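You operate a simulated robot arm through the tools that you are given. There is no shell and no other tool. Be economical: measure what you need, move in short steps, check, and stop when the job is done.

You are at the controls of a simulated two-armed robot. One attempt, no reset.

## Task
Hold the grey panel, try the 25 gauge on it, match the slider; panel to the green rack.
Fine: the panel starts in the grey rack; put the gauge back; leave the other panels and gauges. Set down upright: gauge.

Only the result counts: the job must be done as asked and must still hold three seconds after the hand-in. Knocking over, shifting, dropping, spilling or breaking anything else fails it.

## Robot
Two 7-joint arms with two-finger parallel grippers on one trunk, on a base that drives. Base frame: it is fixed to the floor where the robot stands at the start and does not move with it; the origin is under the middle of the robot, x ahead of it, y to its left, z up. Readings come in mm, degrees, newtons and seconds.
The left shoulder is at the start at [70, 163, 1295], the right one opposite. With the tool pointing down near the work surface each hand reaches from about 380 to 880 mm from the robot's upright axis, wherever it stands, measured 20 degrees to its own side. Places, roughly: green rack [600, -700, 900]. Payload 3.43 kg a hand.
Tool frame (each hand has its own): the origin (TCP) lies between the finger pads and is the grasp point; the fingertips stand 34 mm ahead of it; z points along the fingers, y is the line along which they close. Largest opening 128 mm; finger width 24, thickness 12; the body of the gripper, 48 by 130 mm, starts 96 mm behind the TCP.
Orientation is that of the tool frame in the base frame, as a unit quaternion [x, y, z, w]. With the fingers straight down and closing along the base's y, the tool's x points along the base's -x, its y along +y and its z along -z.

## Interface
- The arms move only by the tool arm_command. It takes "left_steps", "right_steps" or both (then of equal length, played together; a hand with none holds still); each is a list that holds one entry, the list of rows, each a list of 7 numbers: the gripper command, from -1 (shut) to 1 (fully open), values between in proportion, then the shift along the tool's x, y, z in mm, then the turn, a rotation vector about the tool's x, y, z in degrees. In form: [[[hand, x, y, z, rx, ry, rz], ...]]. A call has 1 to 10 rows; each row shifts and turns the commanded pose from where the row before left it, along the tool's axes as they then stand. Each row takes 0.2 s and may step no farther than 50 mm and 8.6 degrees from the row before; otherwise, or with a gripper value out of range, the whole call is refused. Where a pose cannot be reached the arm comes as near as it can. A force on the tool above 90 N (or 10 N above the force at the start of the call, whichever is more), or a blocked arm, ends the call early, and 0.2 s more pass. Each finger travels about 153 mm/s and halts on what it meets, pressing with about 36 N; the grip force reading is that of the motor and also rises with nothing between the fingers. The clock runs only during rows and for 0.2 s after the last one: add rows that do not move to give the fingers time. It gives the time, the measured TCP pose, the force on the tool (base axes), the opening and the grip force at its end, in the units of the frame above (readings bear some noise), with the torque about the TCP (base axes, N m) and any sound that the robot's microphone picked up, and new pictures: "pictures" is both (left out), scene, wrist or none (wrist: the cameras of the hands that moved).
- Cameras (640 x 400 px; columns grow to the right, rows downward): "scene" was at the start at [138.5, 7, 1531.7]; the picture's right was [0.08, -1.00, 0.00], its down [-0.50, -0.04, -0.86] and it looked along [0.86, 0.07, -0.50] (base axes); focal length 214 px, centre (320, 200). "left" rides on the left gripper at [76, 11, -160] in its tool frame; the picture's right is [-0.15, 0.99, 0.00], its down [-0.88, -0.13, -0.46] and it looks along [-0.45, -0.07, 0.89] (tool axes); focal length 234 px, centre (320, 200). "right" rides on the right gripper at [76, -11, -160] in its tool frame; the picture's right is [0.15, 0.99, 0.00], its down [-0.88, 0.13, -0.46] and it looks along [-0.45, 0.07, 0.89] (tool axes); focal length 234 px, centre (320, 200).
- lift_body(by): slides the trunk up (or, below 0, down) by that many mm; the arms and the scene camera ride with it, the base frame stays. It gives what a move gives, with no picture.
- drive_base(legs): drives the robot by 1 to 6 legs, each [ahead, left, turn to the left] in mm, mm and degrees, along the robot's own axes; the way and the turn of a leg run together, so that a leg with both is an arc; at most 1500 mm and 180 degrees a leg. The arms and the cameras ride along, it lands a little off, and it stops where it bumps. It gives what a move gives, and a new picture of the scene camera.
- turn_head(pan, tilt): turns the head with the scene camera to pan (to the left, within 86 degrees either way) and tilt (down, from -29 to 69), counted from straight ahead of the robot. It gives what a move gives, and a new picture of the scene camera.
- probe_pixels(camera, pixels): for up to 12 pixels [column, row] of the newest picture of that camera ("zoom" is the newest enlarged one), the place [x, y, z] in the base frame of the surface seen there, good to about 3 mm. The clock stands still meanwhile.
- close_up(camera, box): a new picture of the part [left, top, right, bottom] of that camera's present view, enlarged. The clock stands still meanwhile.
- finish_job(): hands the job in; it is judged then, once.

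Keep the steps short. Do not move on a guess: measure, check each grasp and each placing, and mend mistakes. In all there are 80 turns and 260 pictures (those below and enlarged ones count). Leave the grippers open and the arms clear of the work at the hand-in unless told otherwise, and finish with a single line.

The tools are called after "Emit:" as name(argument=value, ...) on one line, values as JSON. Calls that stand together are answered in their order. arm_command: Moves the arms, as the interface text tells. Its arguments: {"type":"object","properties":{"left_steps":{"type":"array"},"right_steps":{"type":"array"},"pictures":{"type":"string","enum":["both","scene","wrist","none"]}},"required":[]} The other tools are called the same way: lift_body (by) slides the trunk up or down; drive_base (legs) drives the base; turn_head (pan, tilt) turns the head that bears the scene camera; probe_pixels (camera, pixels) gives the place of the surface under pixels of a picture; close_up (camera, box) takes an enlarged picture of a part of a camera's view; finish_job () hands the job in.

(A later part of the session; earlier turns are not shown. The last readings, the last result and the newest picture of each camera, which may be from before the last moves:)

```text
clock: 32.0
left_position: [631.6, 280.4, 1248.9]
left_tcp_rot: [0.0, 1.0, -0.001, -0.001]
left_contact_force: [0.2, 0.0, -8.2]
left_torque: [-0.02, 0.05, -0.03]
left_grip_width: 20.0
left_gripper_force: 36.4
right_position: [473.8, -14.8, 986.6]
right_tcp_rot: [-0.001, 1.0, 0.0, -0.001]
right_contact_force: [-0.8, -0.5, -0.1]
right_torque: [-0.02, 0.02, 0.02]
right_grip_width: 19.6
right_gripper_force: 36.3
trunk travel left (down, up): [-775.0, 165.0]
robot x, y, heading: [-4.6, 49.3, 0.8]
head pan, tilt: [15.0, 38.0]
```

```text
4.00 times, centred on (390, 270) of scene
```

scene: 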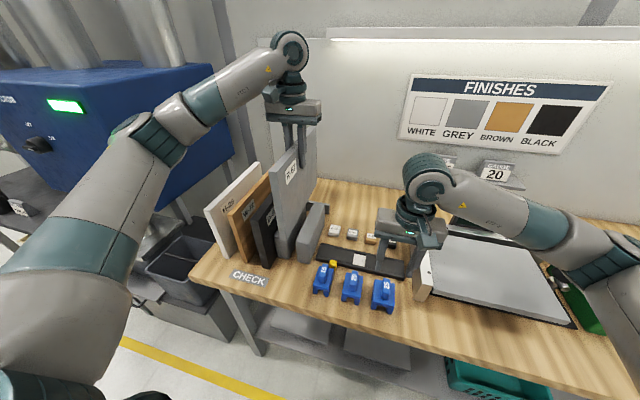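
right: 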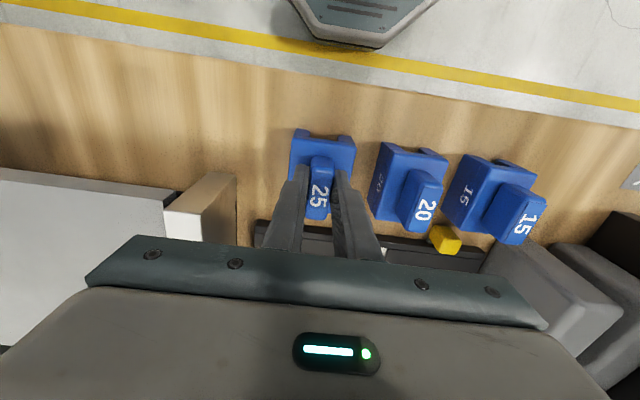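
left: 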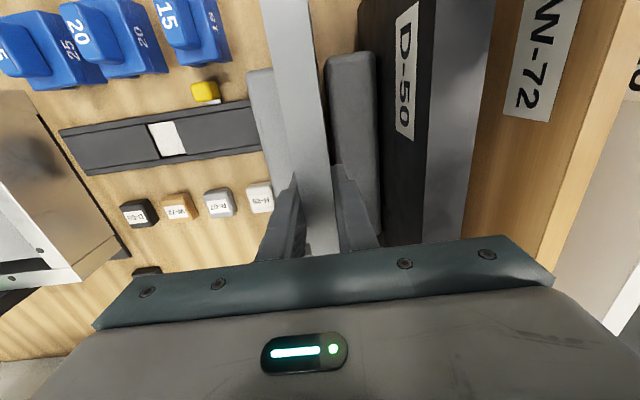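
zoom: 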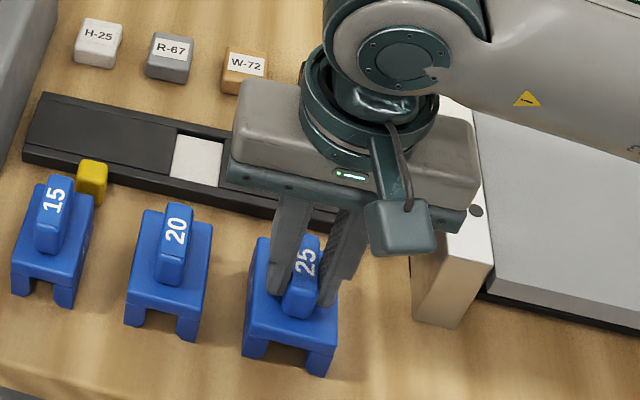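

Gauge gripped (19.6 mm). Grasp pose to return to: [473.8,-14.8,986.6]. I'll lift it 400 mm straight up while the left hand moves the panel to y≈150.

Emit:
arm_command(right_steps=[[[-1, 0, 0, -20, 0, 0, 0], [-1, 0, 0, -47, 0, 0, 0], [-1, 0, 0, -47, 0, 0, 0], [-1, 0, 0, -47, 0, 0, 0], [-1, 0, 0, -48, 0, 0, 0], [-1, 0, 0, -48, 0, 0, 0], [-1, 0, 0, -48, 0, 0, 0], [-1, 0, 0, -48, 0, 0, 0], [-1, 0, 0, -48, 0, 0, 0], [-1, 0, 0, 0, 0, 0, 0]]], left_steps=[[[-1, 0, 0, 0, 0, 0, 0], [-1, 0, -16, 0, 0, 0, 0], [-1, 0, -16, 0, 0, 0, 0], [-1, 0, -16, 0, 0, 0, 0], [-1, 0, -16, 0, 0, 0, 0], [-1, 0, -16, 0, 0, 0, 0], [-1, 0, -16, 0, 0, 0, 0], [-1, 0, -16, 0, 0, 0, 0], [-1, 0, -18, 0, 0, 0, 0], [-1, 0, 0, 0, 0, 0, 0]]], pictures="both")

```text
clock: 34.2
left_position: [632.0, 146.7, 1247.6]
left_tcp_rot: [0.0, 1.0, -0.001, -0.002]
left_contact_force: [-0.6, -0.4, -8.6]
left_torque: [-0.02, 0.07, -0.04]
left_grip_width: 19.9
left_gripper_force: 36.4
right_position: [474.3, -11.7, 1387.5]
right_tcp_rot: [-0.001, 1.0, 0.0, -0.002]
right_contact_force: [0.9, -0.3, -2.1]
right_torque: [-0.01, 0.02, -0.03]
right_grip_width: 19.0
right_gripper_force: 36.5
trunk travel left (down, up): [-775.0, 165.0]
robot x, y, heading: [-6.2, 49.2, 0.7]
head pan, tilt: [15.0, 38.0]
```

scene: 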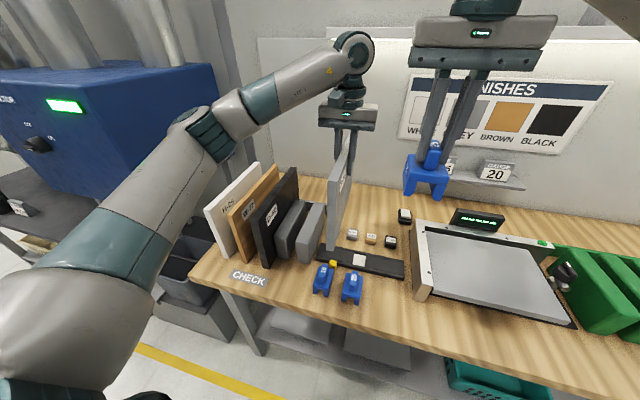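
right: 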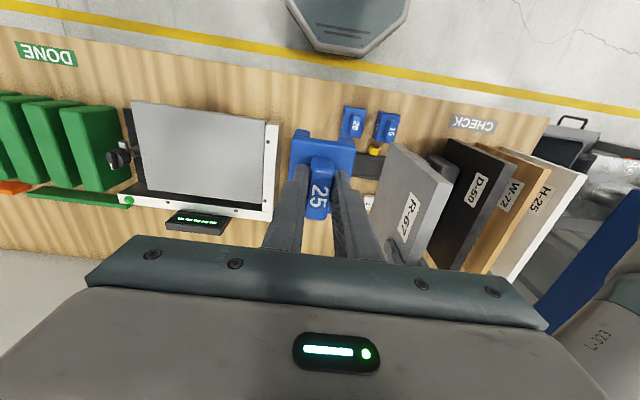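
left: 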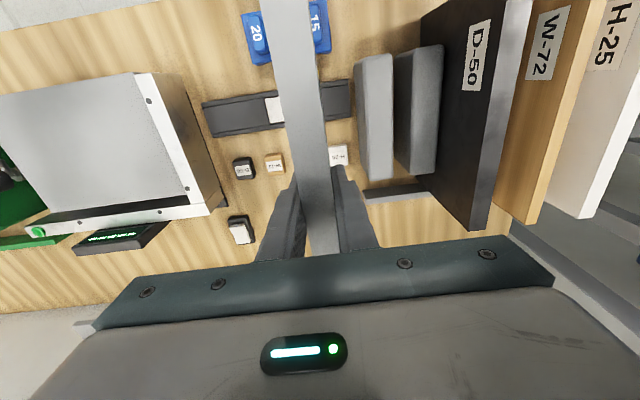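

Both held. I'll measure the gauge's slot and the panel's top edge before bringing them together.

Emit:
close_up(camera="scene", box=[395, 130, 459, 210])

Emit:
probe_pixels(camera="zoom", pixels=[[225, 200], [220, 250], [220, 310], [265, 265], [330, 265], [400, 270], [425, 280], [410, 320], [330, 250], [250, 285], [370, 320], [330, 100]])

Emit:
close_up(camera="scene", box=[310, 130, 374, 210])

Emit:
probe_pixels(camera="left", pixels=[[270, 5], [282, 5], [293, 5], [302, 5], [290, 80], [300, 80], [310, 80], [318, 80], [305, 150], [312, 150], [320, 150], [326, 150]])

```text
5.00 times, centred on (427, 170) of scene
```

zoom: 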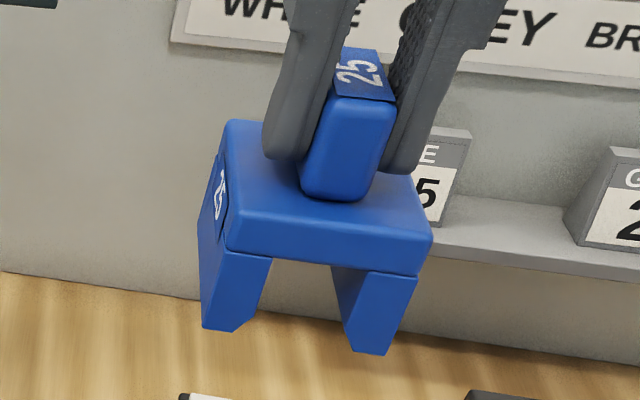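

```text
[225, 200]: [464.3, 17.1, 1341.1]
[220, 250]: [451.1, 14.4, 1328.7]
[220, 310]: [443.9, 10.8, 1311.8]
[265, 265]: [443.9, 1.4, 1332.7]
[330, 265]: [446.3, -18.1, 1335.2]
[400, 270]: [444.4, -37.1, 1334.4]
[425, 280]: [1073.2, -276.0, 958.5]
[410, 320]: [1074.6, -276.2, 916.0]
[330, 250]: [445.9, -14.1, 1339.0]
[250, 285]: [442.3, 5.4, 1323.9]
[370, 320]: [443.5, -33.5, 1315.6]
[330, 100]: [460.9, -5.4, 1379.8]
```

```text
5.00 times, centred on (342, 170) of scene
```

zoom: 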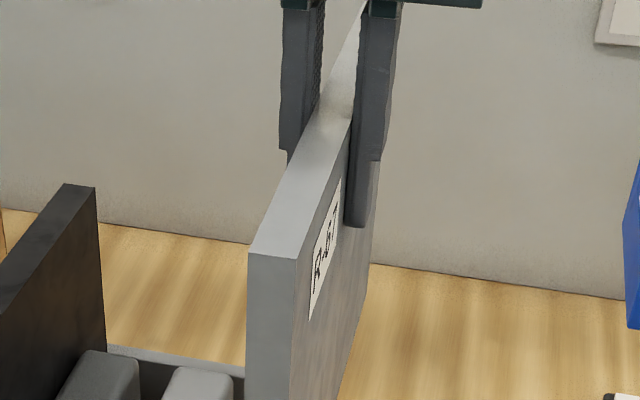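

```text
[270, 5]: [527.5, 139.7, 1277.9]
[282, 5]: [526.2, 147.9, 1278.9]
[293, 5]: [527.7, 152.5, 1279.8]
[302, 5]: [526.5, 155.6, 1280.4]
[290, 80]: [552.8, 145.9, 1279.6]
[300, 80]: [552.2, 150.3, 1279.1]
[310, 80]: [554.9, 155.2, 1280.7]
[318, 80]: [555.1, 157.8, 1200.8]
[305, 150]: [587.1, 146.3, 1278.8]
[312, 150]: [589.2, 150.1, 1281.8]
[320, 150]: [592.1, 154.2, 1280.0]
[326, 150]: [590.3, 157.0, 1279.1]
```

Slot ≈25 mm wide, panel 20 mm, so ±2.5 mm to spare. Before approaching I want to see what sticks out of the left wrist toward me.

Emit:
close_up(camera="scene", box=[300, 25, 400, 135])

Emit:
probe_pixels(camera="zoom", pixels=[[230, 280], [200, 290], [250, 250], [300, 270], [340, 240], [260, 300], [300, 180], [330, 330], [290, 100], [210, 240], [390, 330], [180, 330]])

```text
3.64 times, centred on (350, 80) of scene
```

zoom: 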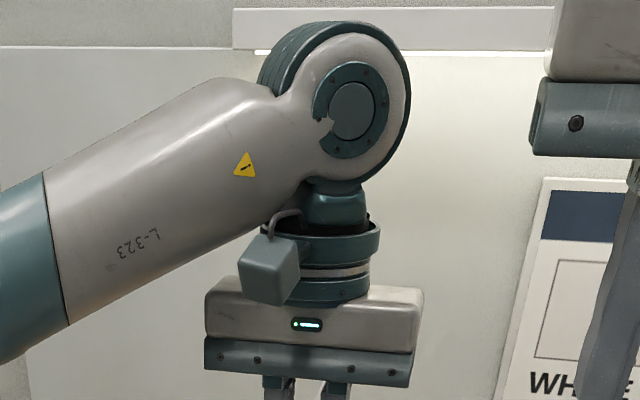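

```text
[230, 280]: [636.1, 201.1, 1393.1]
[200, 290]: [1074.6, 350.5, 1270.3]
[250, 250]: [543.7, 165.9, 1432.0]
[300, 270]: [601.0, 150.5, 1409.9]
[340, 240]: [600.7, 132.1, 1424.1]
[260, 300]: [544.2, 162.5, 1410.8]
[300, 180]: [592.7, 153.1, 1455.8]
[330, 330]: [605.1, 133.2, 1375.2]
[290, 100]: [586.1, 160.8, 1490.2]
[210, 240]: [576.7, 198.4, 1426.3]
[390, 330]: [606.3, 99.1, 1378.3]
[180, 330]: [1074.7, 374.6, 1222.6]
```

The left wrist's box front is at x≈544, z≈1400–1432, so I'll gauge the near end with the right TCP at x≈505 (body to 529). Move right hand above the edge, 20 mm clear.

Emit:
arm_command(right_steps=[[[-1, -10, 30, 0, 0, 0, 0], [-1, -10, 40, 0, 0, 0, 0], [-1, -10, 40, 0, 0, 0, 0], [-1, 0, 40, 0, 0, 0, 0], [-1, 0, 8.5, 0, 0, 0, 0], [-1, 0, 0, 0, 0, 0, 0]]], pictures="both")

Emit:
close_up(camera="scene", box=[290, 100, 390, 200])

```text
clock: 35.6
left_position: [632.5, 146.2, 1247.5]
left_tcp_rot: [0.0, 1.0, -0.001, -0.001]
left_contact_force: [-0.1, -0.2, -7.9]
left_torque: [-0.01, 0.08, 0.03]
left_grip_width: 20.1
left_gripper_force: 35.7
right_position: [502.3, 146.2, 1386.8]
right_tcp_rot: [-0.001, 1.0, 0.001, -0.001]
right_contact_force: [0.0, 0.4, -1.8]
right_torque: [0.04, -0.01, -0.01]
right_grip_width: 19.3
right_gripper_force: 36.5
trunk travel left (down, up): [-775.0, 165.0]
robot x, y, heading: [-8.3, 49.6, 0.3]
head pan, tilt: [15.0, 38.0]
```

scene: 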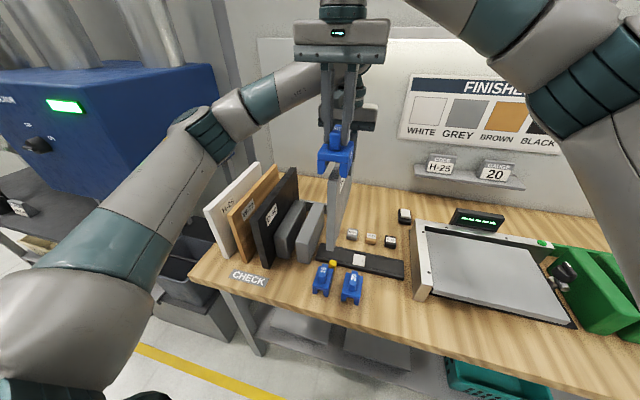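
right: 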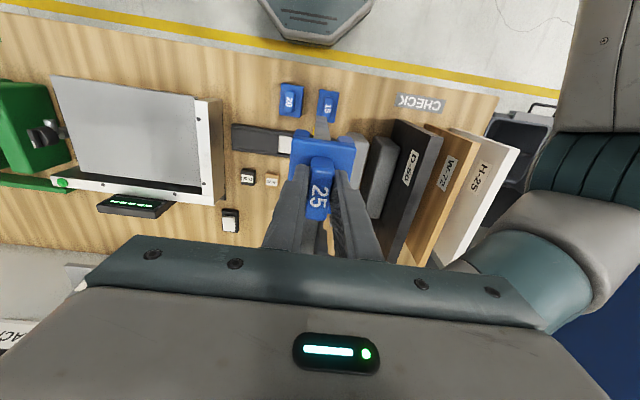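

```text
4.00 times, centred on (340, 150) of scene
```

zoom: 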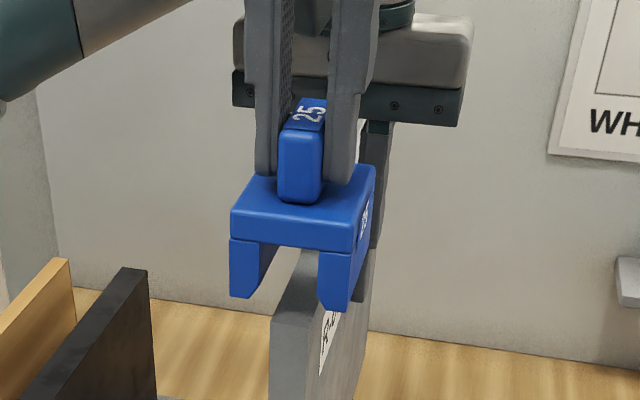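

I'll measure leg inner faces against panel edges.

Emit:
probe_pixels(camera="zoom", pixels=[[233, 270], [254, 270], [322, 280], [347, 280], [275, 340], [316, 340], [295, 340], [295, 290], [252, 245], [292, 245], [335, 305], [245, 292]])

```text
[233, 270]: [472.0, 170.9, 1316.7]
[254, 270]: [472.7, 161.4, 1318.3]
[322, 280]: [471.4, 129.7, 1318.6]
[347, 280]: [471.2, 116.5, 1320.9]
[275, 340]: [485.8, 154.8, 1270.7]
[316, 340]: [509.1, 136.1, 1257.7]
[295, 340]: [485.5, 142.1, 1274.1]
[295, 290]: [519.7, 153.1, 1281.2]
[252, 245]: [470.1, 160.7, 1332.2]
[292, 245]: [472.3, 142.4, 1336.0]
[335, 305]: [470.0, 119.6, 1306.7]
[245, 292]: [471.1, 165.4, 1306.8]
```

Legs' inner faces y≈160/130.5, panel 156/136: centred. Lowering 42 mm, with the panel entering the slot.

Emit:
arm_command(right_steps=[[[-1, 0, 0.5, 10, 0, 0, 0], [-1, 0, 0, 10, 0, 0, 0], [-1, 0, 0, 10, 0, 0, 0], [-1, 0, 0, 6, 0, 0, 0], [-1, 0, 0, 6, 0, 0, 0], [-1, 0, 0, 0, 0, 0, 0]]], pictures="scene")

Emit:
close_up(camera="scene", box=[290, 100, 390, 200])

```text
clock: 37.0
left_position: [630.5, 147.3, 1249.8]
left_tcp_rot: [0.0, 1.0, -0.002, -0.001]
left_contact_force: [-0.3, -0.1, -7.7]
left_torque: [0.03, 0.05, 0.0]
left_grip_width: 20.1
left_gripper_force: 36.2
right_position: [503.2, 144.5, 1344.3]
right_tcp_rot: [0.0, 1.0, -0.001, -0.001]
right_contact_force: [0.6, -0.7, -1.5]
right_torque: [0.0, 0.01, 0.03]
right_grip_width: 19.4
right_gripper_force: 36.0
trunk travel left (down, up): [-775.0, 165.0]
robot x, y, heading: [-4.7, 54.5, 0.6]
head pan, tilt: [15.0, 38.0]
```

scene: 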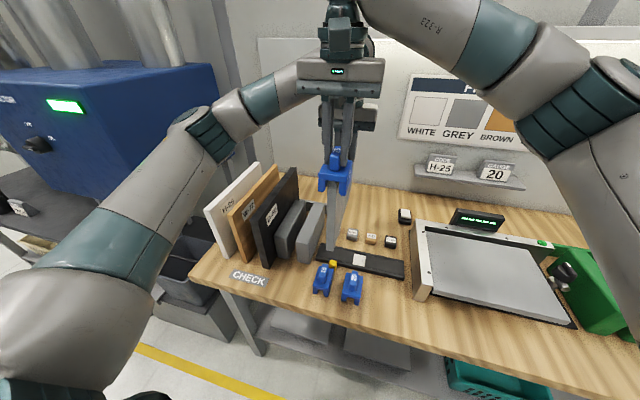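

```text
4.00 times, centred on (340, 150) of scene
```

zoom: 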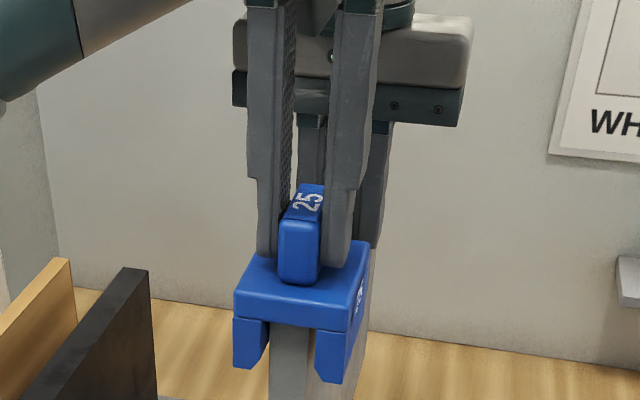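

Panel is in the slot, without contact. I'll creep down ~10 mm more until light contact, then hold a moment.

Emit:
arm_command(right_steps=[[[-1, 0, 1, 2, 0, 0, 0], [-1, 0, 0, 2, 0, 0, 0], [-1, 0, 0, 2, 0, 0, 0], [-1, 0, 0, 1, 0, 0, 0], [-1, 0, 0, 0, 0, 0, 0]]], pictures="none")

Emit:
close_up(camera="scene", box=[315, 150, 365, 210])

Emit:
probe_pixels(camera="zoom", pixels=[[250, 180], [320, 190], [400, 190], [300, 230], [245, 230], [390, 240], [330, 150], [320, 200], [320, 215], [320, 230], [280, 260], [350, 260]])

```text
clock: 38.2
left_position: [631.4, 147.9, 1247.4]
left_tcp_rot: [-0.001, 1.0, -0.001, -0.001]
left_contact_force: [0.3, 1.0, -8.1]
left_torque: [0.0, 0.05, 0.04]
left_grip_width: 20.1
left_gripper_force: 36.3
right_position: [504.5, 145.7, 1338.3]
right_tcp_rot: [-0.001, 1.0, 0.0, -0.001]
right_contact_force: [0.0, -0.2, -1.3]
right_torque: [-0.03, 0.04, 0.0]
right_grip_width: 19.5
right_gripper_force: 35.5
trunk travel left (down, up): [-775.0, 165.0]
robot x, y, heading: [-9.5, 48.0, 0.5]
head pan, tilt: [15.0, 38.0]
```

```text
6.67 times, centred on (340, 180) of scene
```

zoom: 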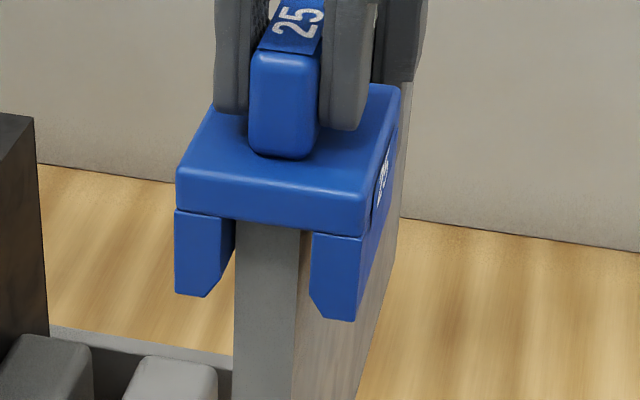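

```text
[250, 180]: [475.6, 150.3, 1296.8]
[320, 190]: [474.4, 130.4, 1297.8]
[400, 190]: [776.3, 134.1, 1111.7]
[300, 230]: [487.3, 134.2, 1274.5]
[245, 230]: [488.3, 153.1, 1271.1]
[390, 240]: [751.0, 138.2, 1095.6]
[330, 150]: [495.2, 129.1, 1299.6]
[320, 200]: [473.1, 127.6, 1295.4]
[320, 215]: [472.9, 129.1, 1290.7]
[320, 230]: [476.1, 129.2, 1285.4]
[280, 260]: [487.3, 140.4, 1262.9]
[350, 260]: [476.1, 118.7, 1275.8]
```

No contact yet; about 3 mm remains. Creep 4 mm more.

Emit:
arm_command(right_steps=[[[-1, 0, 0, 1, 0, 0, 0], [-1, 0, 0, 1, 0, 0, 0], [-1, 0, 0, 1, 0, 0, 0], [-1, 0, 0, 1, 0, 0, 0], [-1, 0, 0, 0, 0, 0, 0], [-1, 0, 0, 0, 0, 0, 0]]], pictures="none")

Emit:
close_up(camera="scene", box=[315, 150, 365, 210])

```text
clock: 39.6
left_position: [631.3, 146.8, 1247.6]
left_tcp_rot: [-0.001, 1.0, -0.001, -0.002]
left_contact_force: [1.4, -0.1, -20.4]
left_torque: [0.02, -0.92, -0.01]
left_grip_width: 20.0
left_gripper_force: 35.5
right_position: [502.8, 144.6, 1333.9]
right_tcp_rot: [-0.001, 1.0, 0.0, 0.0]
right_contact_force: [-2.1, -0.6, 11.0]
right_torque: [-0.03, -0.42, 0.02]
right_grip_width: 19.1
right_gripper_force: 35.6
trunk travel left (down, up): [-775.0, 165.0]
robot x, y, heading: [-8.4, 45.2, 0.7]
head pan, tilt: [15.0, 38.0]
```

```text
6.67 times, centred on (340, 180) of scene
```

zoom: 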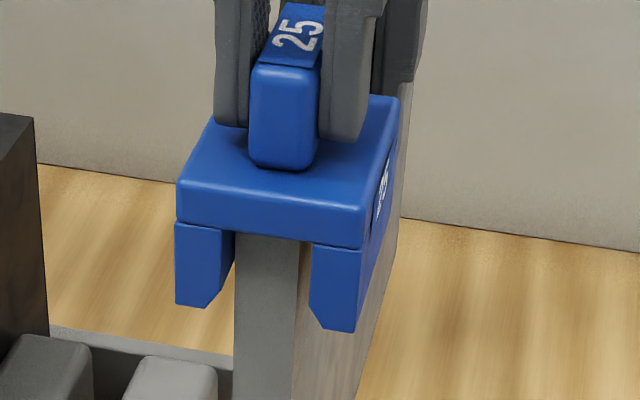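

Seated with light contact (12 N): the 25 gauge has been tried. Now raise it clear and bring it back over its place.

Emit:
arm_command(right_steps=[[[-1, 0, 0, -5, 0, 0, 0], [-1, 0, 0, -22, 0, 0, 0], [-1, 0, 0, -28, 0, 0, 0], [-1, 7, -25, 0, 0, 0, 0], [-1, 7, -45, 0, 0, 0, 0], [-1, 7, -45, 0, 0, 0, 0], [-1, 7, -44, 0, 0, 0, 0], [-1, 0, 0, 0, 0, 0, 0]]], pictures="scene")

```text
clock: 41.5
left_position: [631.8, 148.4, 1247.8]
left_tcp_rot: [0.0, 1.0, -0.002, -0.002]
left_contact_force: [0.1, 0.8, -8.8]
left_torque: [0.0, 0.08, 0.0]
left_grip_width: 19.8
left_gripper_force: 36.0
right_position: [475.3, -13.8, 1390.7]
right_tcp_rot: [-0.001, 1.0, 0.0, -0.001]
right_contact_force: [0.6, 0.0, -0.7]
right_torque: [-0.02, 0.01, 0.0]
right_grip_width: 19.6
right_gripper_force: 36.3
trunk travel left (down, up): [-775.0, 165.0]
robot x, y, heading: [-5.5, 54.7, 0.7]
head pan, tilt: [15.0, 38.0]
```

scene: 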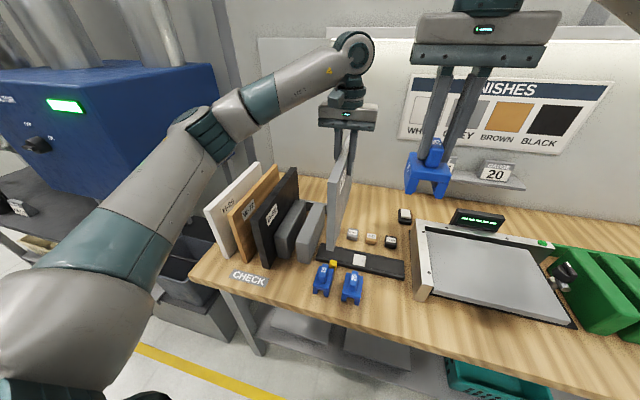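

Gauge is over its spot. Lower 380 mm to about 24 mm above the table spot.

Emit:
arm_command(right_steps=[[[-1, 0.5, -0.5, 47, 0, 0, 0], [-1, 0.5, -0.5, 48, 0, 0, 0], [-1, 0, 0, 48, 0, 0, 0], [-1, 0, 0, 48, 0, 0, 0], [-1, 0, 0, 48, 0, 0, 0], [-1, 0, 0, 48, 0, 0, 0], [-1, 0, 0, 48, 0, 0, 0], [-1, 0, 0, 45, 0, 0, 0], [-1, 0, 0, 0, 0, 0, 0]]], pictures="wrist")

Emit:
close_up(camera="scene", box=[330, 230, 430, 330])

```text
clock: 43.5
left_position: [630.1, 147.2, 1248.0]
left_tcp_rot: [-0.001, 1.0, -0.001, 0.0]
left_contact_force: [-0.3, -0.6, -9.0]
left_torque: [0.0, 0.05, -0.01]
left_grip_width: 20.1
left_gripper_force: 35.9
right_position: [474.2, -13.8, 1007.8]
right_tcp_rot: [-0.002, 1.0, 0.0, -0.001]
right_contact_force: [-0.5, -0.3, -0.8]
right_torque: [-0.01, 0.03, 0.02]
right_grip_width: 19.5
right_gripper_force: 36.0
trunk travel left (down, up): [-775.0, 165.0]
robot x, y, heading: [-9.3, 48.0, 0.5]
head pan, tilt: [15.0, 38.0]
```

right: 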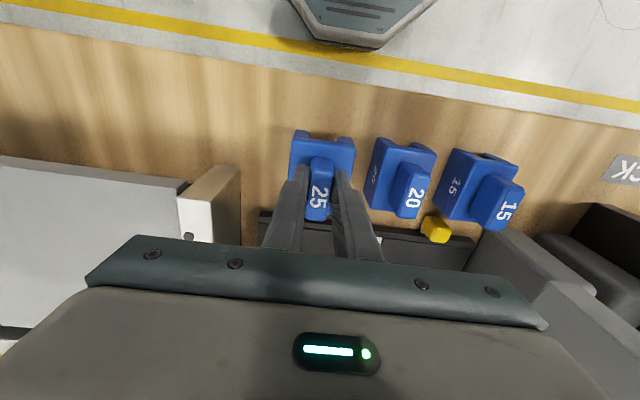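

```text
4.00 times, centred on (380, 280) of scene
```

zoom: 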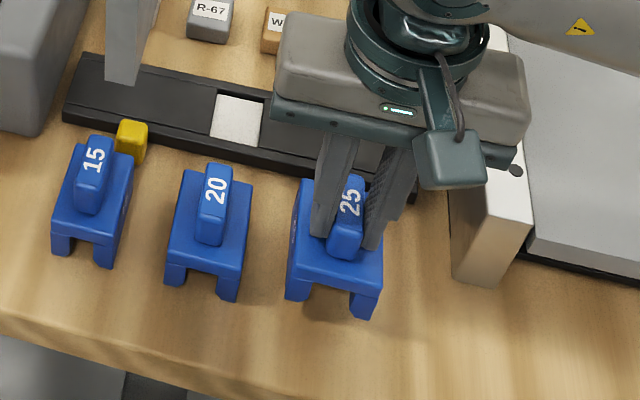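

Lower 19 mm, then creep until table contact.

Emit:
arm_command(right_steps=[[[-1, 0.4, -1, 8, 0, 0, 0], [-1, 0, 0, 7, 0, 0, 0], [-1, 0, 0, 3, 0, 0, 0], [-1, 0, 0, 1, 0, 0, 0], [-1, 0, 0, 1, 0, 0, 0], [-1, 0, 0, 0, 0, 0, 0], [-1, 0, 0, 0, 0, 0, 0]]], pictures="none")

```text
clock: 45.0
left_position: [630.9, 147.1, 1247.9]
left_tcp_rot: [0.0, 1.0, -0.001, -0.002]
left_contact_force: [-0.8, -1.3, -8.9]
left_torque: [0.0, 0.06, 0.0]
left_grip_width: 20.2
left_gripper_force: 35.5
right_position: [475.5, -14.3, 988.6]
right_tcp_rot: [-0.001, 1.0, 0.0, -0.002]
right_contact_force: [-0.2, 0.5, -1.5]
right_torque: [-0.03, 0.04, 0.05]
right_grip_width: 19.0
right_gripper_force: 36.0
trunk travel left (down, up): [-775.0, 165.0]
robot x, y, heading: [-6.0, 45.6, 0.6]
head pan, tilt: [15.0, 38.0]
```

Not touching yet; 1 mm steps further.

Emit:
arm_command(right_steps=[[[-1, 0, 0, 1, 0, 0, 0], [-1, 0, 0, 1, 0, 0, 0], [-1, 0, 0, 0.7, 0, 0, 0], [-1, 0, 0, 0, 0, 0, 0], [-1, 0, 0, 0, 0, 0, 0]]], pictures="none")

Emit:
close_up(camera="scene", box=[350, 250, 420, 325])

```text
clock: 46.2
left_position: [630.6, 147.1, 1247.8]
left_tcp_rot: [0.0, 1.0, 0.0, 0.0]
left_contact_force: [-0.9, -0.1, -8.1]
left_torque: [0.0, 0.08, -0.02]
left_grip_width: 20.0
left_gripper_force: 35.4
right_position: [474.8, -15.3, 987.0]
right_tcp_rot: [-0.001, 1.0, 0.0, -0.001]
right_contact_force: [0.0, -0.5, 1.4]
right_torque: [-0.04, 0.06, 0.01]
right_grip_width: 19.4
right_gripper_force: 35.7
trunk travel left (down, up): [-775.0, 165.0]
robot x, y, heading: [-5.6, 49.7, 0.5]
head pan, tilt: [15.0, 38.0]
```

```text
5.33 times, centred on (385, 288) of scene
```

zoom: 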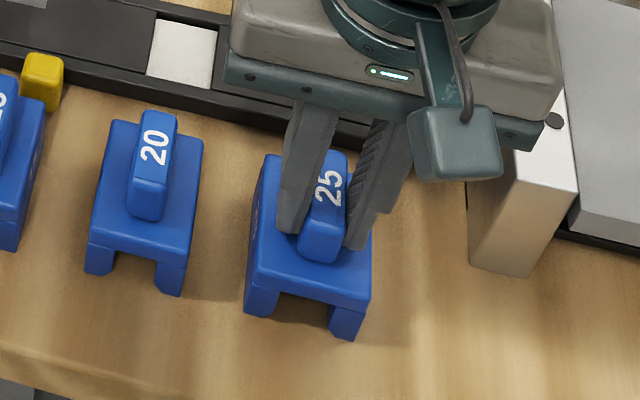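

Vertical force turned from −1.5 to +1.4 N: the gauge stands on the table. Release slowly and lift away.

Emit:
arm_command(right_steps=[[[-0.5, 0, 0, 0, 0, 0, 0], [-0.2, 0, 0, 0, 0, 0, 0], [-0.2, 0, 0, 0, 0, 0, 0], [-0.2, 0, 0, -25, 0, 0, 0], [-0.2, 0, 0, -40, 0, 0, 0], [-0.2, 0, 0, -40, 0, 0, 0], [-0.2, 0, 0, 0, 0, 0, 0]]], pictures="both")

Emit:
close_up(camera="right", box=[220, 60, 480, 260])

```text
clock: 47.9
left_position: [631.6, 146.8, 1247.0]
left_tcp_rot: [0.0, 1.0, -0.001, -0.001]
left_contact_force: [0.2, 0.5, -8.5]
left_torque: [-0.02, 0.07, -0.03]
left_grip_width: 19.8
left_gripper_force: 36.1
right_position: [476.9, -14.7, 1092.5]
right_tcp_rot: [-0.001, 1.0, 0.001, 0.0]
right_contact_force: [1.3, -0.4, -0.2]
right_torque: [-0.01, 0.0, 0.04]
right_grip_width: 51.0
right_gripper_force: 0.1
trunk travel left (down, up): [-775.0, 165.0]
robot x, y, heading: [-7.8, 49.2, 0.4]
head pan, tilt: [15.0, 38.0]
```

scene: 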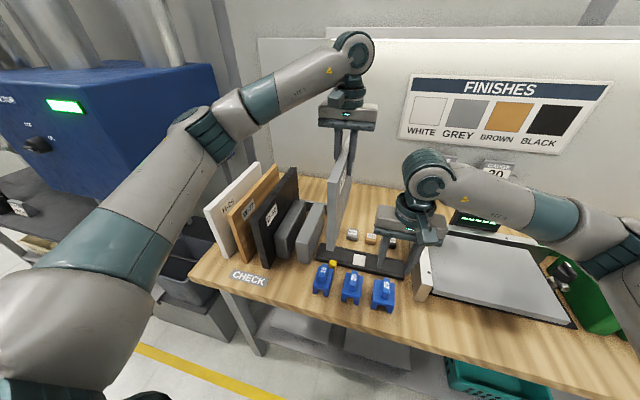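
right: 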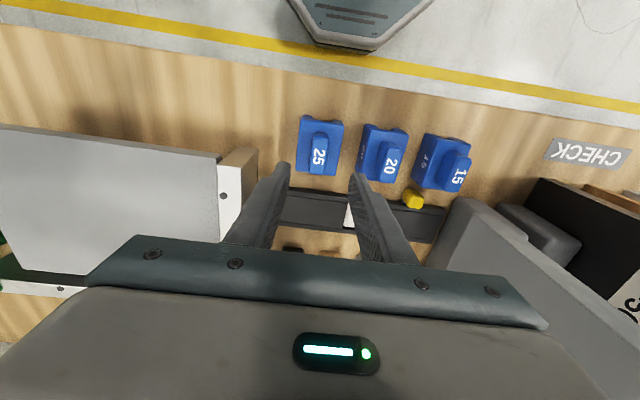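

```text
2.00 times, centred on (350, 160) of right
```

zoom: 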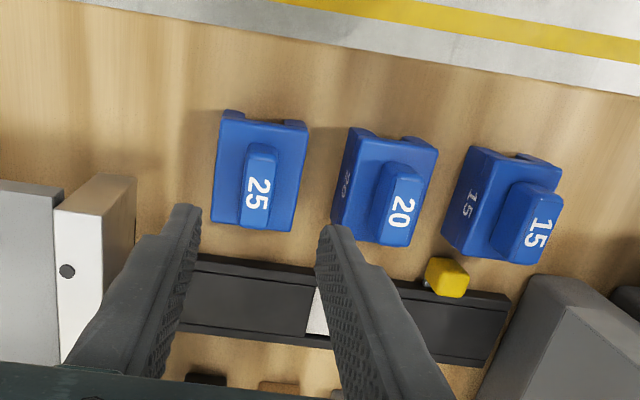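

Gauge 25 stands in its place. Now the slider: I'll move the panel back over its rack slot (y≈283, out of the way) and measure the yellow knob.

Emit:
arm_command(left_steps=[[[-1, 0, 30, -10, 0, 0, 0], [-1, 0, 35, -10, 0, 0, 0], [-1, 0, 35, -10, 0, 0, 0], [-1, 0, 36, 0, 0, 0, 0], [-1, 0, 0, 0, 0, 0, 0]]], pictures="scene")

Emit:
close_up(camera="scene", box=[310, 235, 410, 300])

Emit:
close_up(camera="right", box=[370, 150, 470, 220])

Emit:
probe_pixels(camera="zoom", pixels=[[215, 220], [280, 210], [345, 235], [335, 285], [225, 285], [280, 250], [280, 290], [200, 255], [170, 240], [300, 320], [350, 130], [300, 350]])

```text
clock: 49.0
left_position: [629.5, 283.9, 1279.2]
left_tcp_rot: [0.0, 1.0, -0.001, -0.002]
left_contact_force: [-1.1, -1.2, -8.4]
left_torque: [-0.03, 0.06, -0.04]
left_grip_width: 19.7
left_gripper_force: 36.0
right_position: [476.7, -15.0, 1092.9]
right_tcp_rot: [-0.001, 1.0, 0.002, -0.001]
right_contact_force: [0.1, 0.2, -0.3]
right_torque: [-0.01, -0.01, 0.0]
right_grip_width: 51.2
right_gripper_force: 0.0
trunk travel left (down, up): [-775.0, 165.0]
robot x, y, heading: [-4.8, 51.1, 1.0]
head pan, tilt: [15.0, 38.0]
```

scene: 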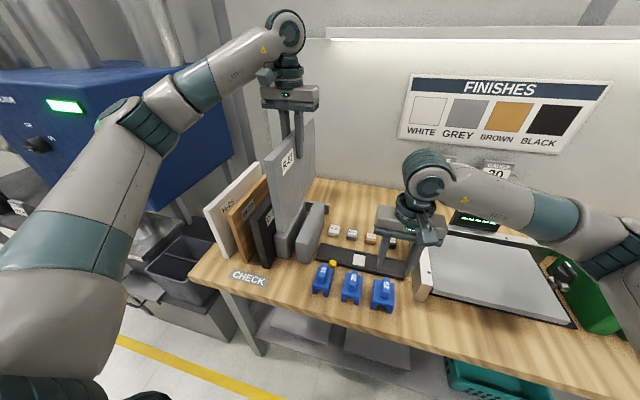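

```text
6.15 times, centred on (360, 268) of scene
```

zoom: 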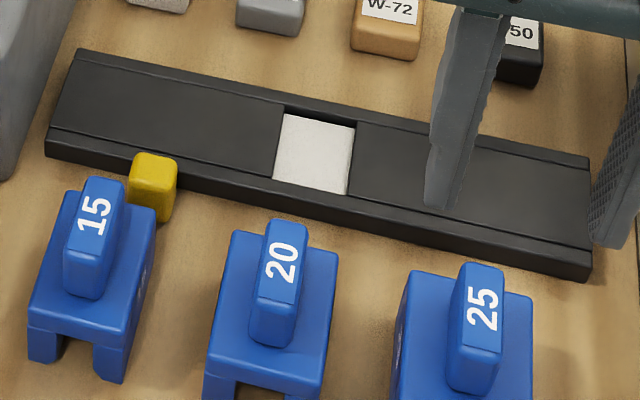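

```text
5.71 times, centred on (420, 185) of right
```

zoom: 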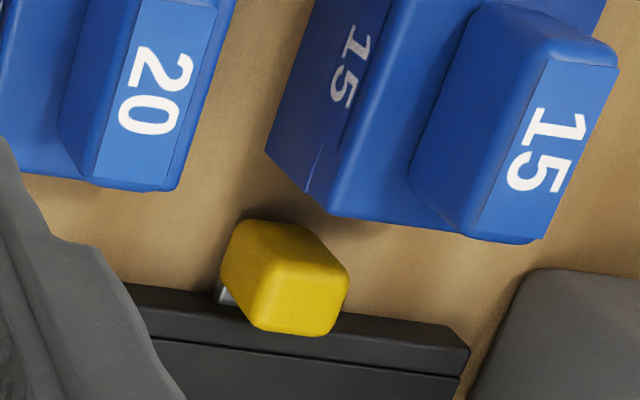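

```text
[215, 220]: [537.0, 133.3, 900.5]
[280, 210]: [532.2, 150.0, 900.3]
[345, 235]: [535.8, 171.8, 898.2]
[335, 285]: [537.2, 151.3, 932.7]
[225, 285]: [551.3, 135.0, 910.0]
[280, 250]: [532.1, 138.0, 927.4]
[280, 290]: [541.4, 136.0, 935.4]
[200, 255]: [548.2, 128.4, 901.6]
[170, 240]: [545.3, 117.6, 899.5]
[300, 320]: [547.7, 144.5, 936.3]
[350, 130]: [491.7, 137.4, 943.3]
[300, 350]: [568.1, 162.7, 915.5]
```

Knob: x≈530–548, y≈130–152, top z≈937. I'll move above it with fingers 46 mm open.

Emit:
arm_command(right_steps=[[[-0.28, -15, 39, 0, 0, 0, 0], [-0.28, -15, 39, 0, 0, 0, 0], [-0.28, -15, 39, 0, 0, 0, 0], [-0.28, -15, 39, 0, 0, 0, 0], [-0.28, 0, 0, 30, 0, 0, 0], [-0.28, 0, 0, 30, 0, 0, 0], [-0.28, 0, 0, 0, 0, 0, 0]]], pictures="both")

Emit:
close_up(camera="right", box=[260, 100, 400, 260])

Emit:
close_up(camera="scene", box=[290, 200, 390, 300])

```text
clock: 50.6
left_position: [630.9, 287.1, 1280.2]
left_tcp_rot: [0.0, 1.0, -0.002, 0.0]
left_contact_force: [0.1, -0.2, -8.0]
left_torque: [0.03, 0.08, 0.02]
left_grip_width: 20.0
left_gripper_force: 36.6
right_position: [535.6, 142.3, 1031.4]
right_tcp_rot: [0.0, 1.0, 0.0, -0.001]
right_contact_force: [0.8, -0.2, 0.1]
right_torque: [-0.02, -0.03, 0.0]
right_grip_width: 46.1
right_gripper_force: 0.0
trunk travel left (down, up): [-775.0, 165.0]
robot x, y, heading: [-6.0, 46.6, 0.5]
head pan, tilt: [15.0, 38.0]
```

scene: 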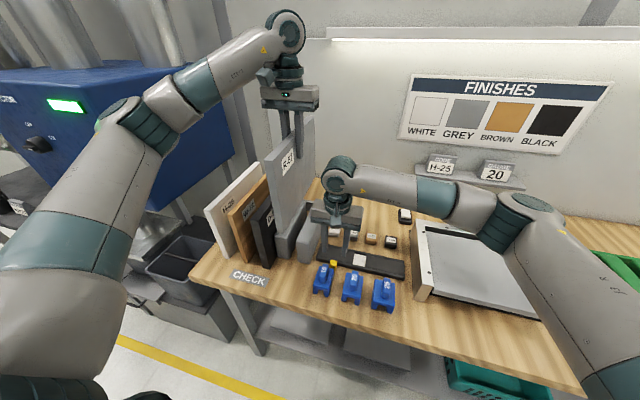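
right: 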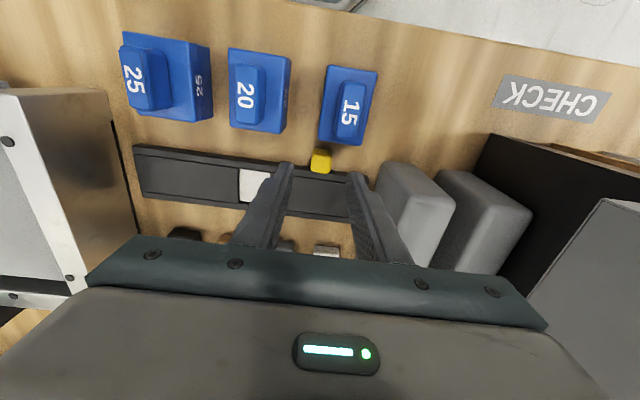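

```text
2.50 times, centred on (330, 180) of right
```

zoom: 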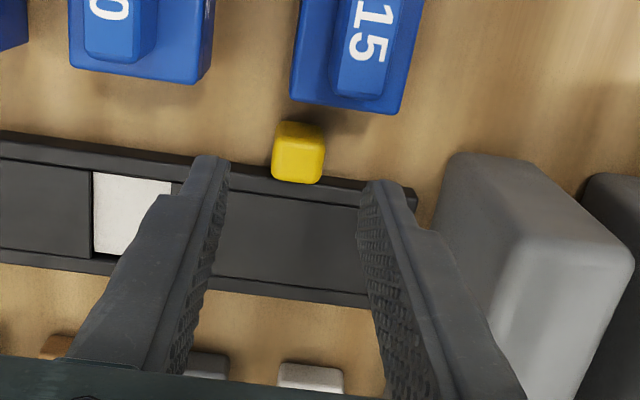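

```text
4.00 times, centred on (340, 250) of scene
```

zoom: 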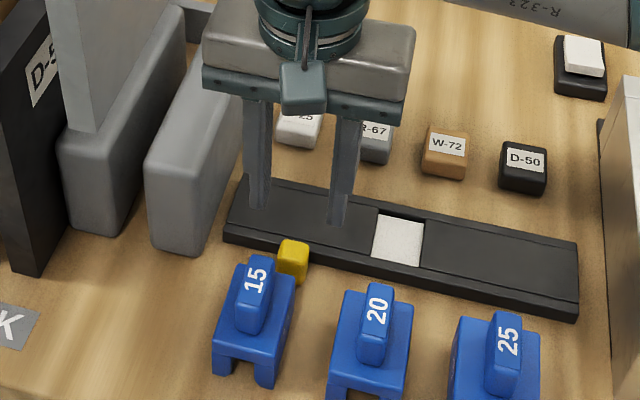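

Knob in right view at about (321,160). Check its extents.

Emit:
probe_pixels(camera="right", pixels=[[321, 166], [321, 152], [313, 160], [329, 160], [321, 160], [318, 171], [310, 166], [330, 166], [345, 145], [295, 155], [325, 140], [380, 190]])

```text
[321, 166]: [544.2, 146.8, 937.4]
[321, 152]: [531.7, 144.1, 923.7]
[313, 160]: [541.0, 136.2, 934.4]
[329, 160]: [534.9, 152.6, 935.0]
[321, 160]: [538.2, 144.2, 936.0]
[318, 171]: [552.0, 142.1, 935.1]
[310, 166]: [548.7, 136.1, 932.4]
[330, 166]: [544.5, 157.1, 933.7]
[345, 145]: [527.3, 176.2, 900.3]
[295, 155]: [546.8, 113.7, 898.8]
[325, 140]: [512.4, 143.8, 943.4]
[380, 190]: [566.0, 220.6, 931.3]
```

Knob centre [541,146], top 937. Lower to TCP z≈956 (tips 922, above the track top 917) and close on it.

Emit:
arm_command(right_steps=[[[-0.28, -4, 3.5, 25, 0, 0, 0], [-0.28, 0, 0, 25, 0, 0, 0], [-0.28, 0, 0, 25, 0, 0, 0], [-0.28, 0, 0, 0, 0, 0, 0], [-1, 0, 0, 0, 0, 0, 0], [-1, 0, 0, 0, 0, 0, 0]]], pictures="wrist")

Emit:
close_up(camera="scene", box=[310, 230, 410, 300])

```text
clock: 52.0
left_position: [630.1, 285.6, 1278.7]
left_tcp_rot: [0.0, 1.0, -0.002, -0.002]
left_contact_force: [0.6, -0.8, -8.3]
left_torque: [0.02, 0.06, -0.04]
left_grip_width: 20.0
left_gripper_force: 35.2
right_position: [540.9, 145.3, 955.9]
right_tcp_rot: [0.0, 1.0, 0.0, -0.001]
right_contact_force: [-1.1, -3.4, -3.3]
right_torque: [-0.15, -0.44, -0.18]
right_grip_width: 24.0
right_gripper_force: 44.8
trunk travel left (down, up): [-775.0, 165.0]
robot x, y, heading: [-4.8, 50.9, 0.6]
head pan, tilt: [15.0, 38.0]
```

right: 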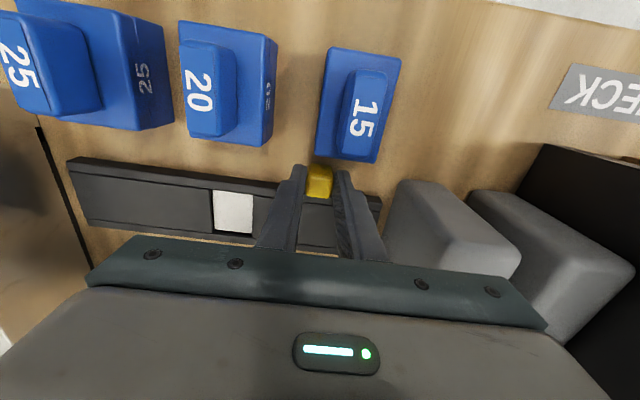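

```text
5.71 times, centred on (360, 265) of scene
```

zoom: 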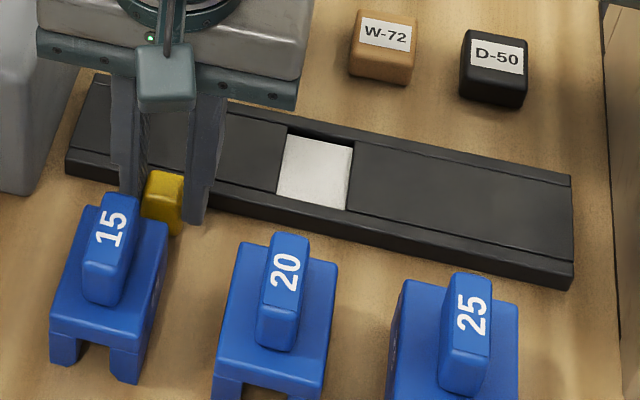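

Knob gripped (24 mm). Slide it to the right (−y) 40 mm and watch the window.

Emit:
arm_command(right_steps=[[[-1, 0, -10, 0, 0, 0, 0], [-1, 0, -10, 0, 0, 0, 0], [-1, 0, -10, 0, 0, 0, 0], [-1, 0, -10, 0, 0, 0, 0], [-1, 0, 0, 0, 0, 0, 0]]], pictures="wrist")

Emit:
close_up(camera="scene", box=[310, 230, 410, 300])

```text
clock: 53.2
left_position: [633.1, 285.5, 1278.3]
left_tcp_rot: [0.0, 1.0, -0.002, -0.001]
left_contact_force: [0.4, 0.0, -7.9]
left_torque: [0.0, 0.07, -0.02]
left_grip_width: 19.9
left_gripper_force: 36.0
right_position: [540.6, 105.6, 954.6]
right_tcp_rot: [-0.001, 1.0, 0.0, -0.001]
right_contact_force: [0.2, 1.4, -13.3]
right_torque: [0.25, -0.4, -0.12]
right_grip_width: 23.8
right_gripper_force: 45.4
trunk travel left (down, up): [-775.0, 165.0]
robot x, y, heading: [-5.2, 46.7, 0.5]
head pan, tilt: [15.0, 38.0]
```

right: 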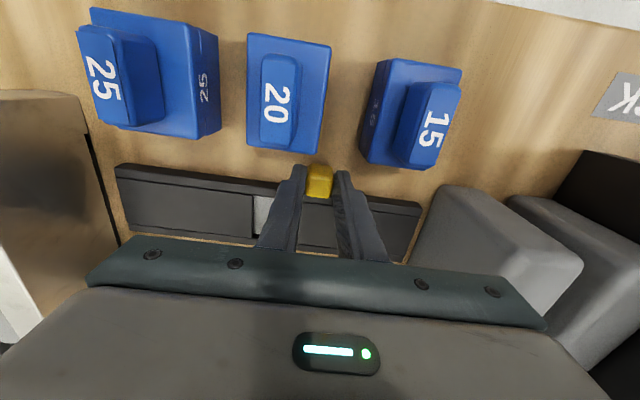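

```text
5.71 times, centred on (360, 265) of scene
```

zoom: 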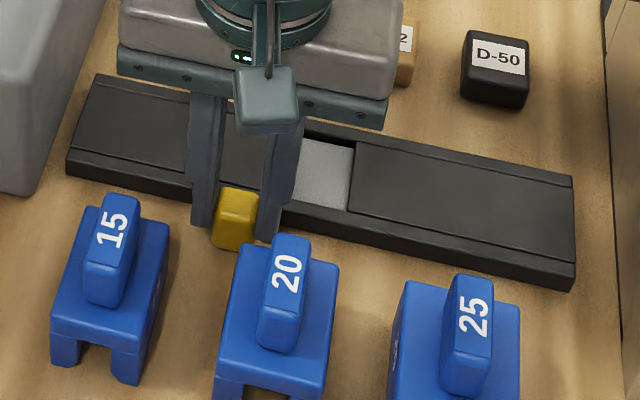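

The hypothesis holds: the window now shows a grey. Zoom to see if it fills the window.

Emit:
close_up(camera="scene", box=[350, 250, 376, 270])

Emit:
close_up(camera="right", box=[240, 180, 300, 250])

```text
16.00 times, centred on (363, 260) of scene
```

zoom: 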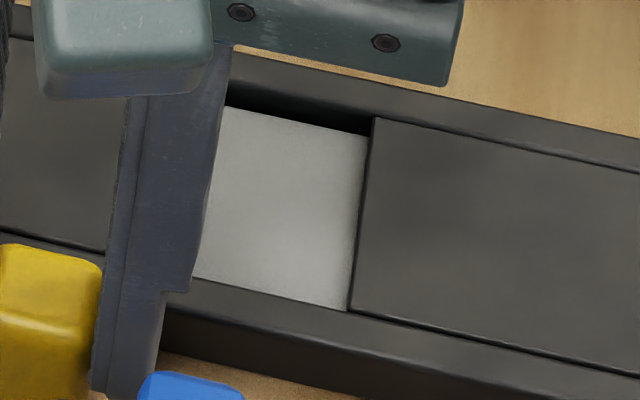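

```text
5.71 times, centred on (270, 215) of right
```

zoom: 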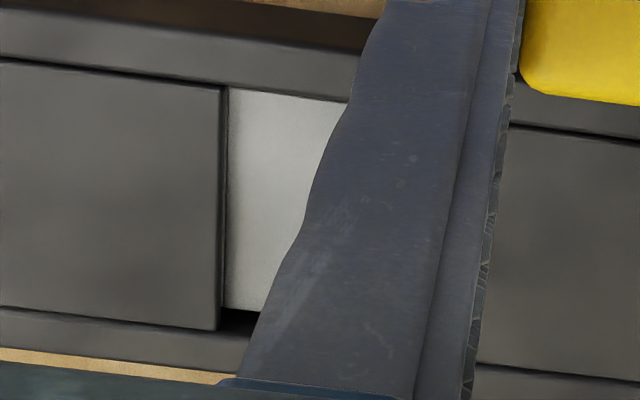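

The visible part is uniform but may be white in shadow or a blend. I'll slide 15 mm more and compare.

Emit:
arm_command(right_steps=[[[-1, 0, -8, 0, 0, 0, 0], [-1, 0, -7, 0, 0, 0, 0], [-1, 0, 0, 0, 0, 0, 0]]], pictures="none")

Emit:
close_up(camera="scene", box=[310, 230, 410, 300])

Emit:
close_up(camera="right", box=[220, 150, 380, 260])

```text
clock: 54.0
left_position: [631.1, 285.9, 1278.9]
left_tcp_rot: [0.0, 1.0, -0.001, -0.001]
left_contact_force: [-0.1, 0.1, -9.0]
left_torque: [0.0, 0.07, -0.04]
left_grip_width: 19.6
left_gripper_force: 36.3
right_position: [541.2, 88.9, 955.8]
right_tcp_rot: [-0.001, 1.0, 0.0, -0.001]
right_contact_force: [-0.4, -0.3, -11.7]
right_torque: [-0.02, -0.06, -0.09]
right_grip_width: 23.8
right_gripper_force: 44.6
trunk travel left (down, up): [-775.0, 165.0]
robot x, y, heading: [-5.0, 49.6, 0.5]
head pan, tilt: [15.0, 38.0]
```

```text
5.71 times, centred on (360, 265) of scene
```

zoom: 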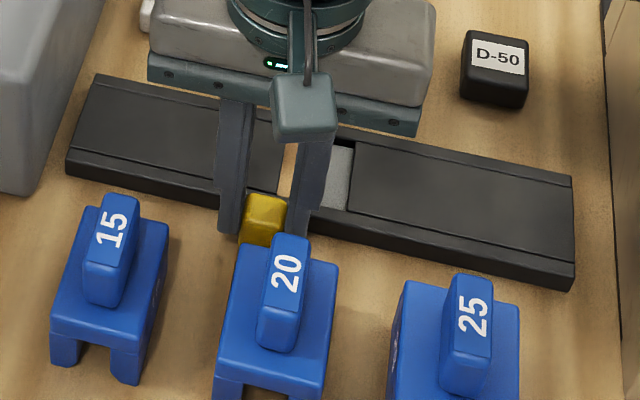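

```text
3.64 times, centred on (300, 205) of right
```

zoom: 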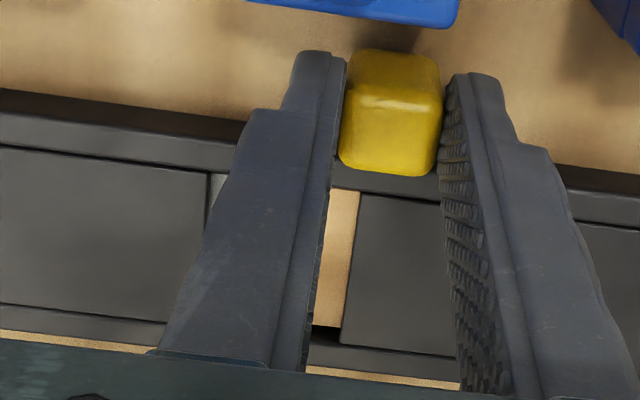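

Brown is entering from the left, so grey lay at about the previous position. I'll slide back 16 mm (knob y≈105), release, and raise the hand to look at the open window.

Emit:
arm_command(right_steps=[[[-1, 0, 8, 0, 0, 0, 0], [-1, 0, 8, 0, 0, 0, 0], [-1, 0, 0, 0, 0, 0, 0], [-0.3, 0, 0, 0, 0, 0, 0], [-0.3, 0, 0, 0, 0, 0, 0], [-0.3, 0, 0, -30, 0, 0, 0], [-0.3, 0, -45, -40, 0, 0, 0], [-0.3, 0, -45, -20, 0, 0, 0], [-0.3, 0, -45, -20, 0, 0, 0], [-0.3, 0, 0, 0, 0, 0, 0]]], pictures="both")

Emit:
close_up(camera="scene", box=[310, 230, 410, 300])

Emit:
close_up(camera="scene", box=[345, 248, 375, 274])

```text
refused: row 7 steps farther than a row can; nothing moved
```

```text
5.71 times, centred on (360, 265) of scene
```

zoom: 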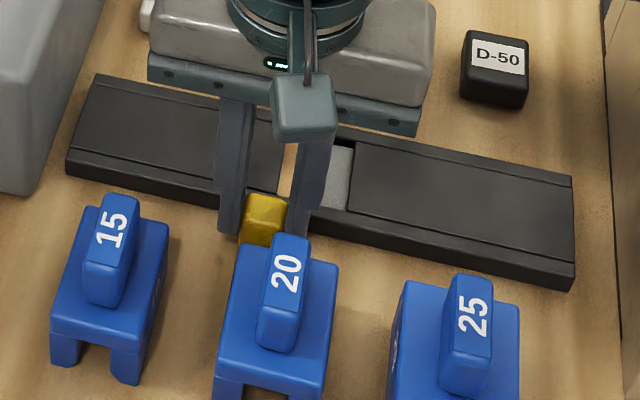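

```text
15.38 times, centred on (360, 261) of scene
```

zoom: 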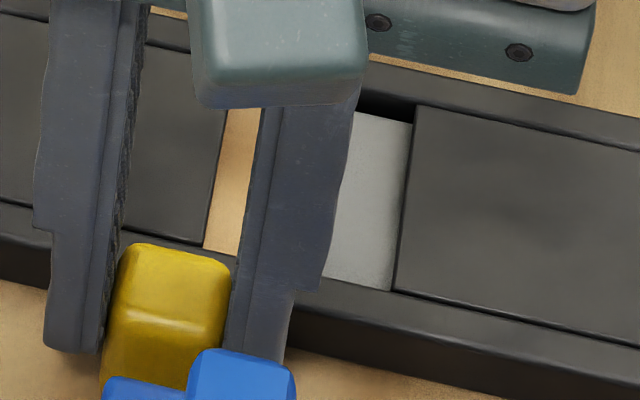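

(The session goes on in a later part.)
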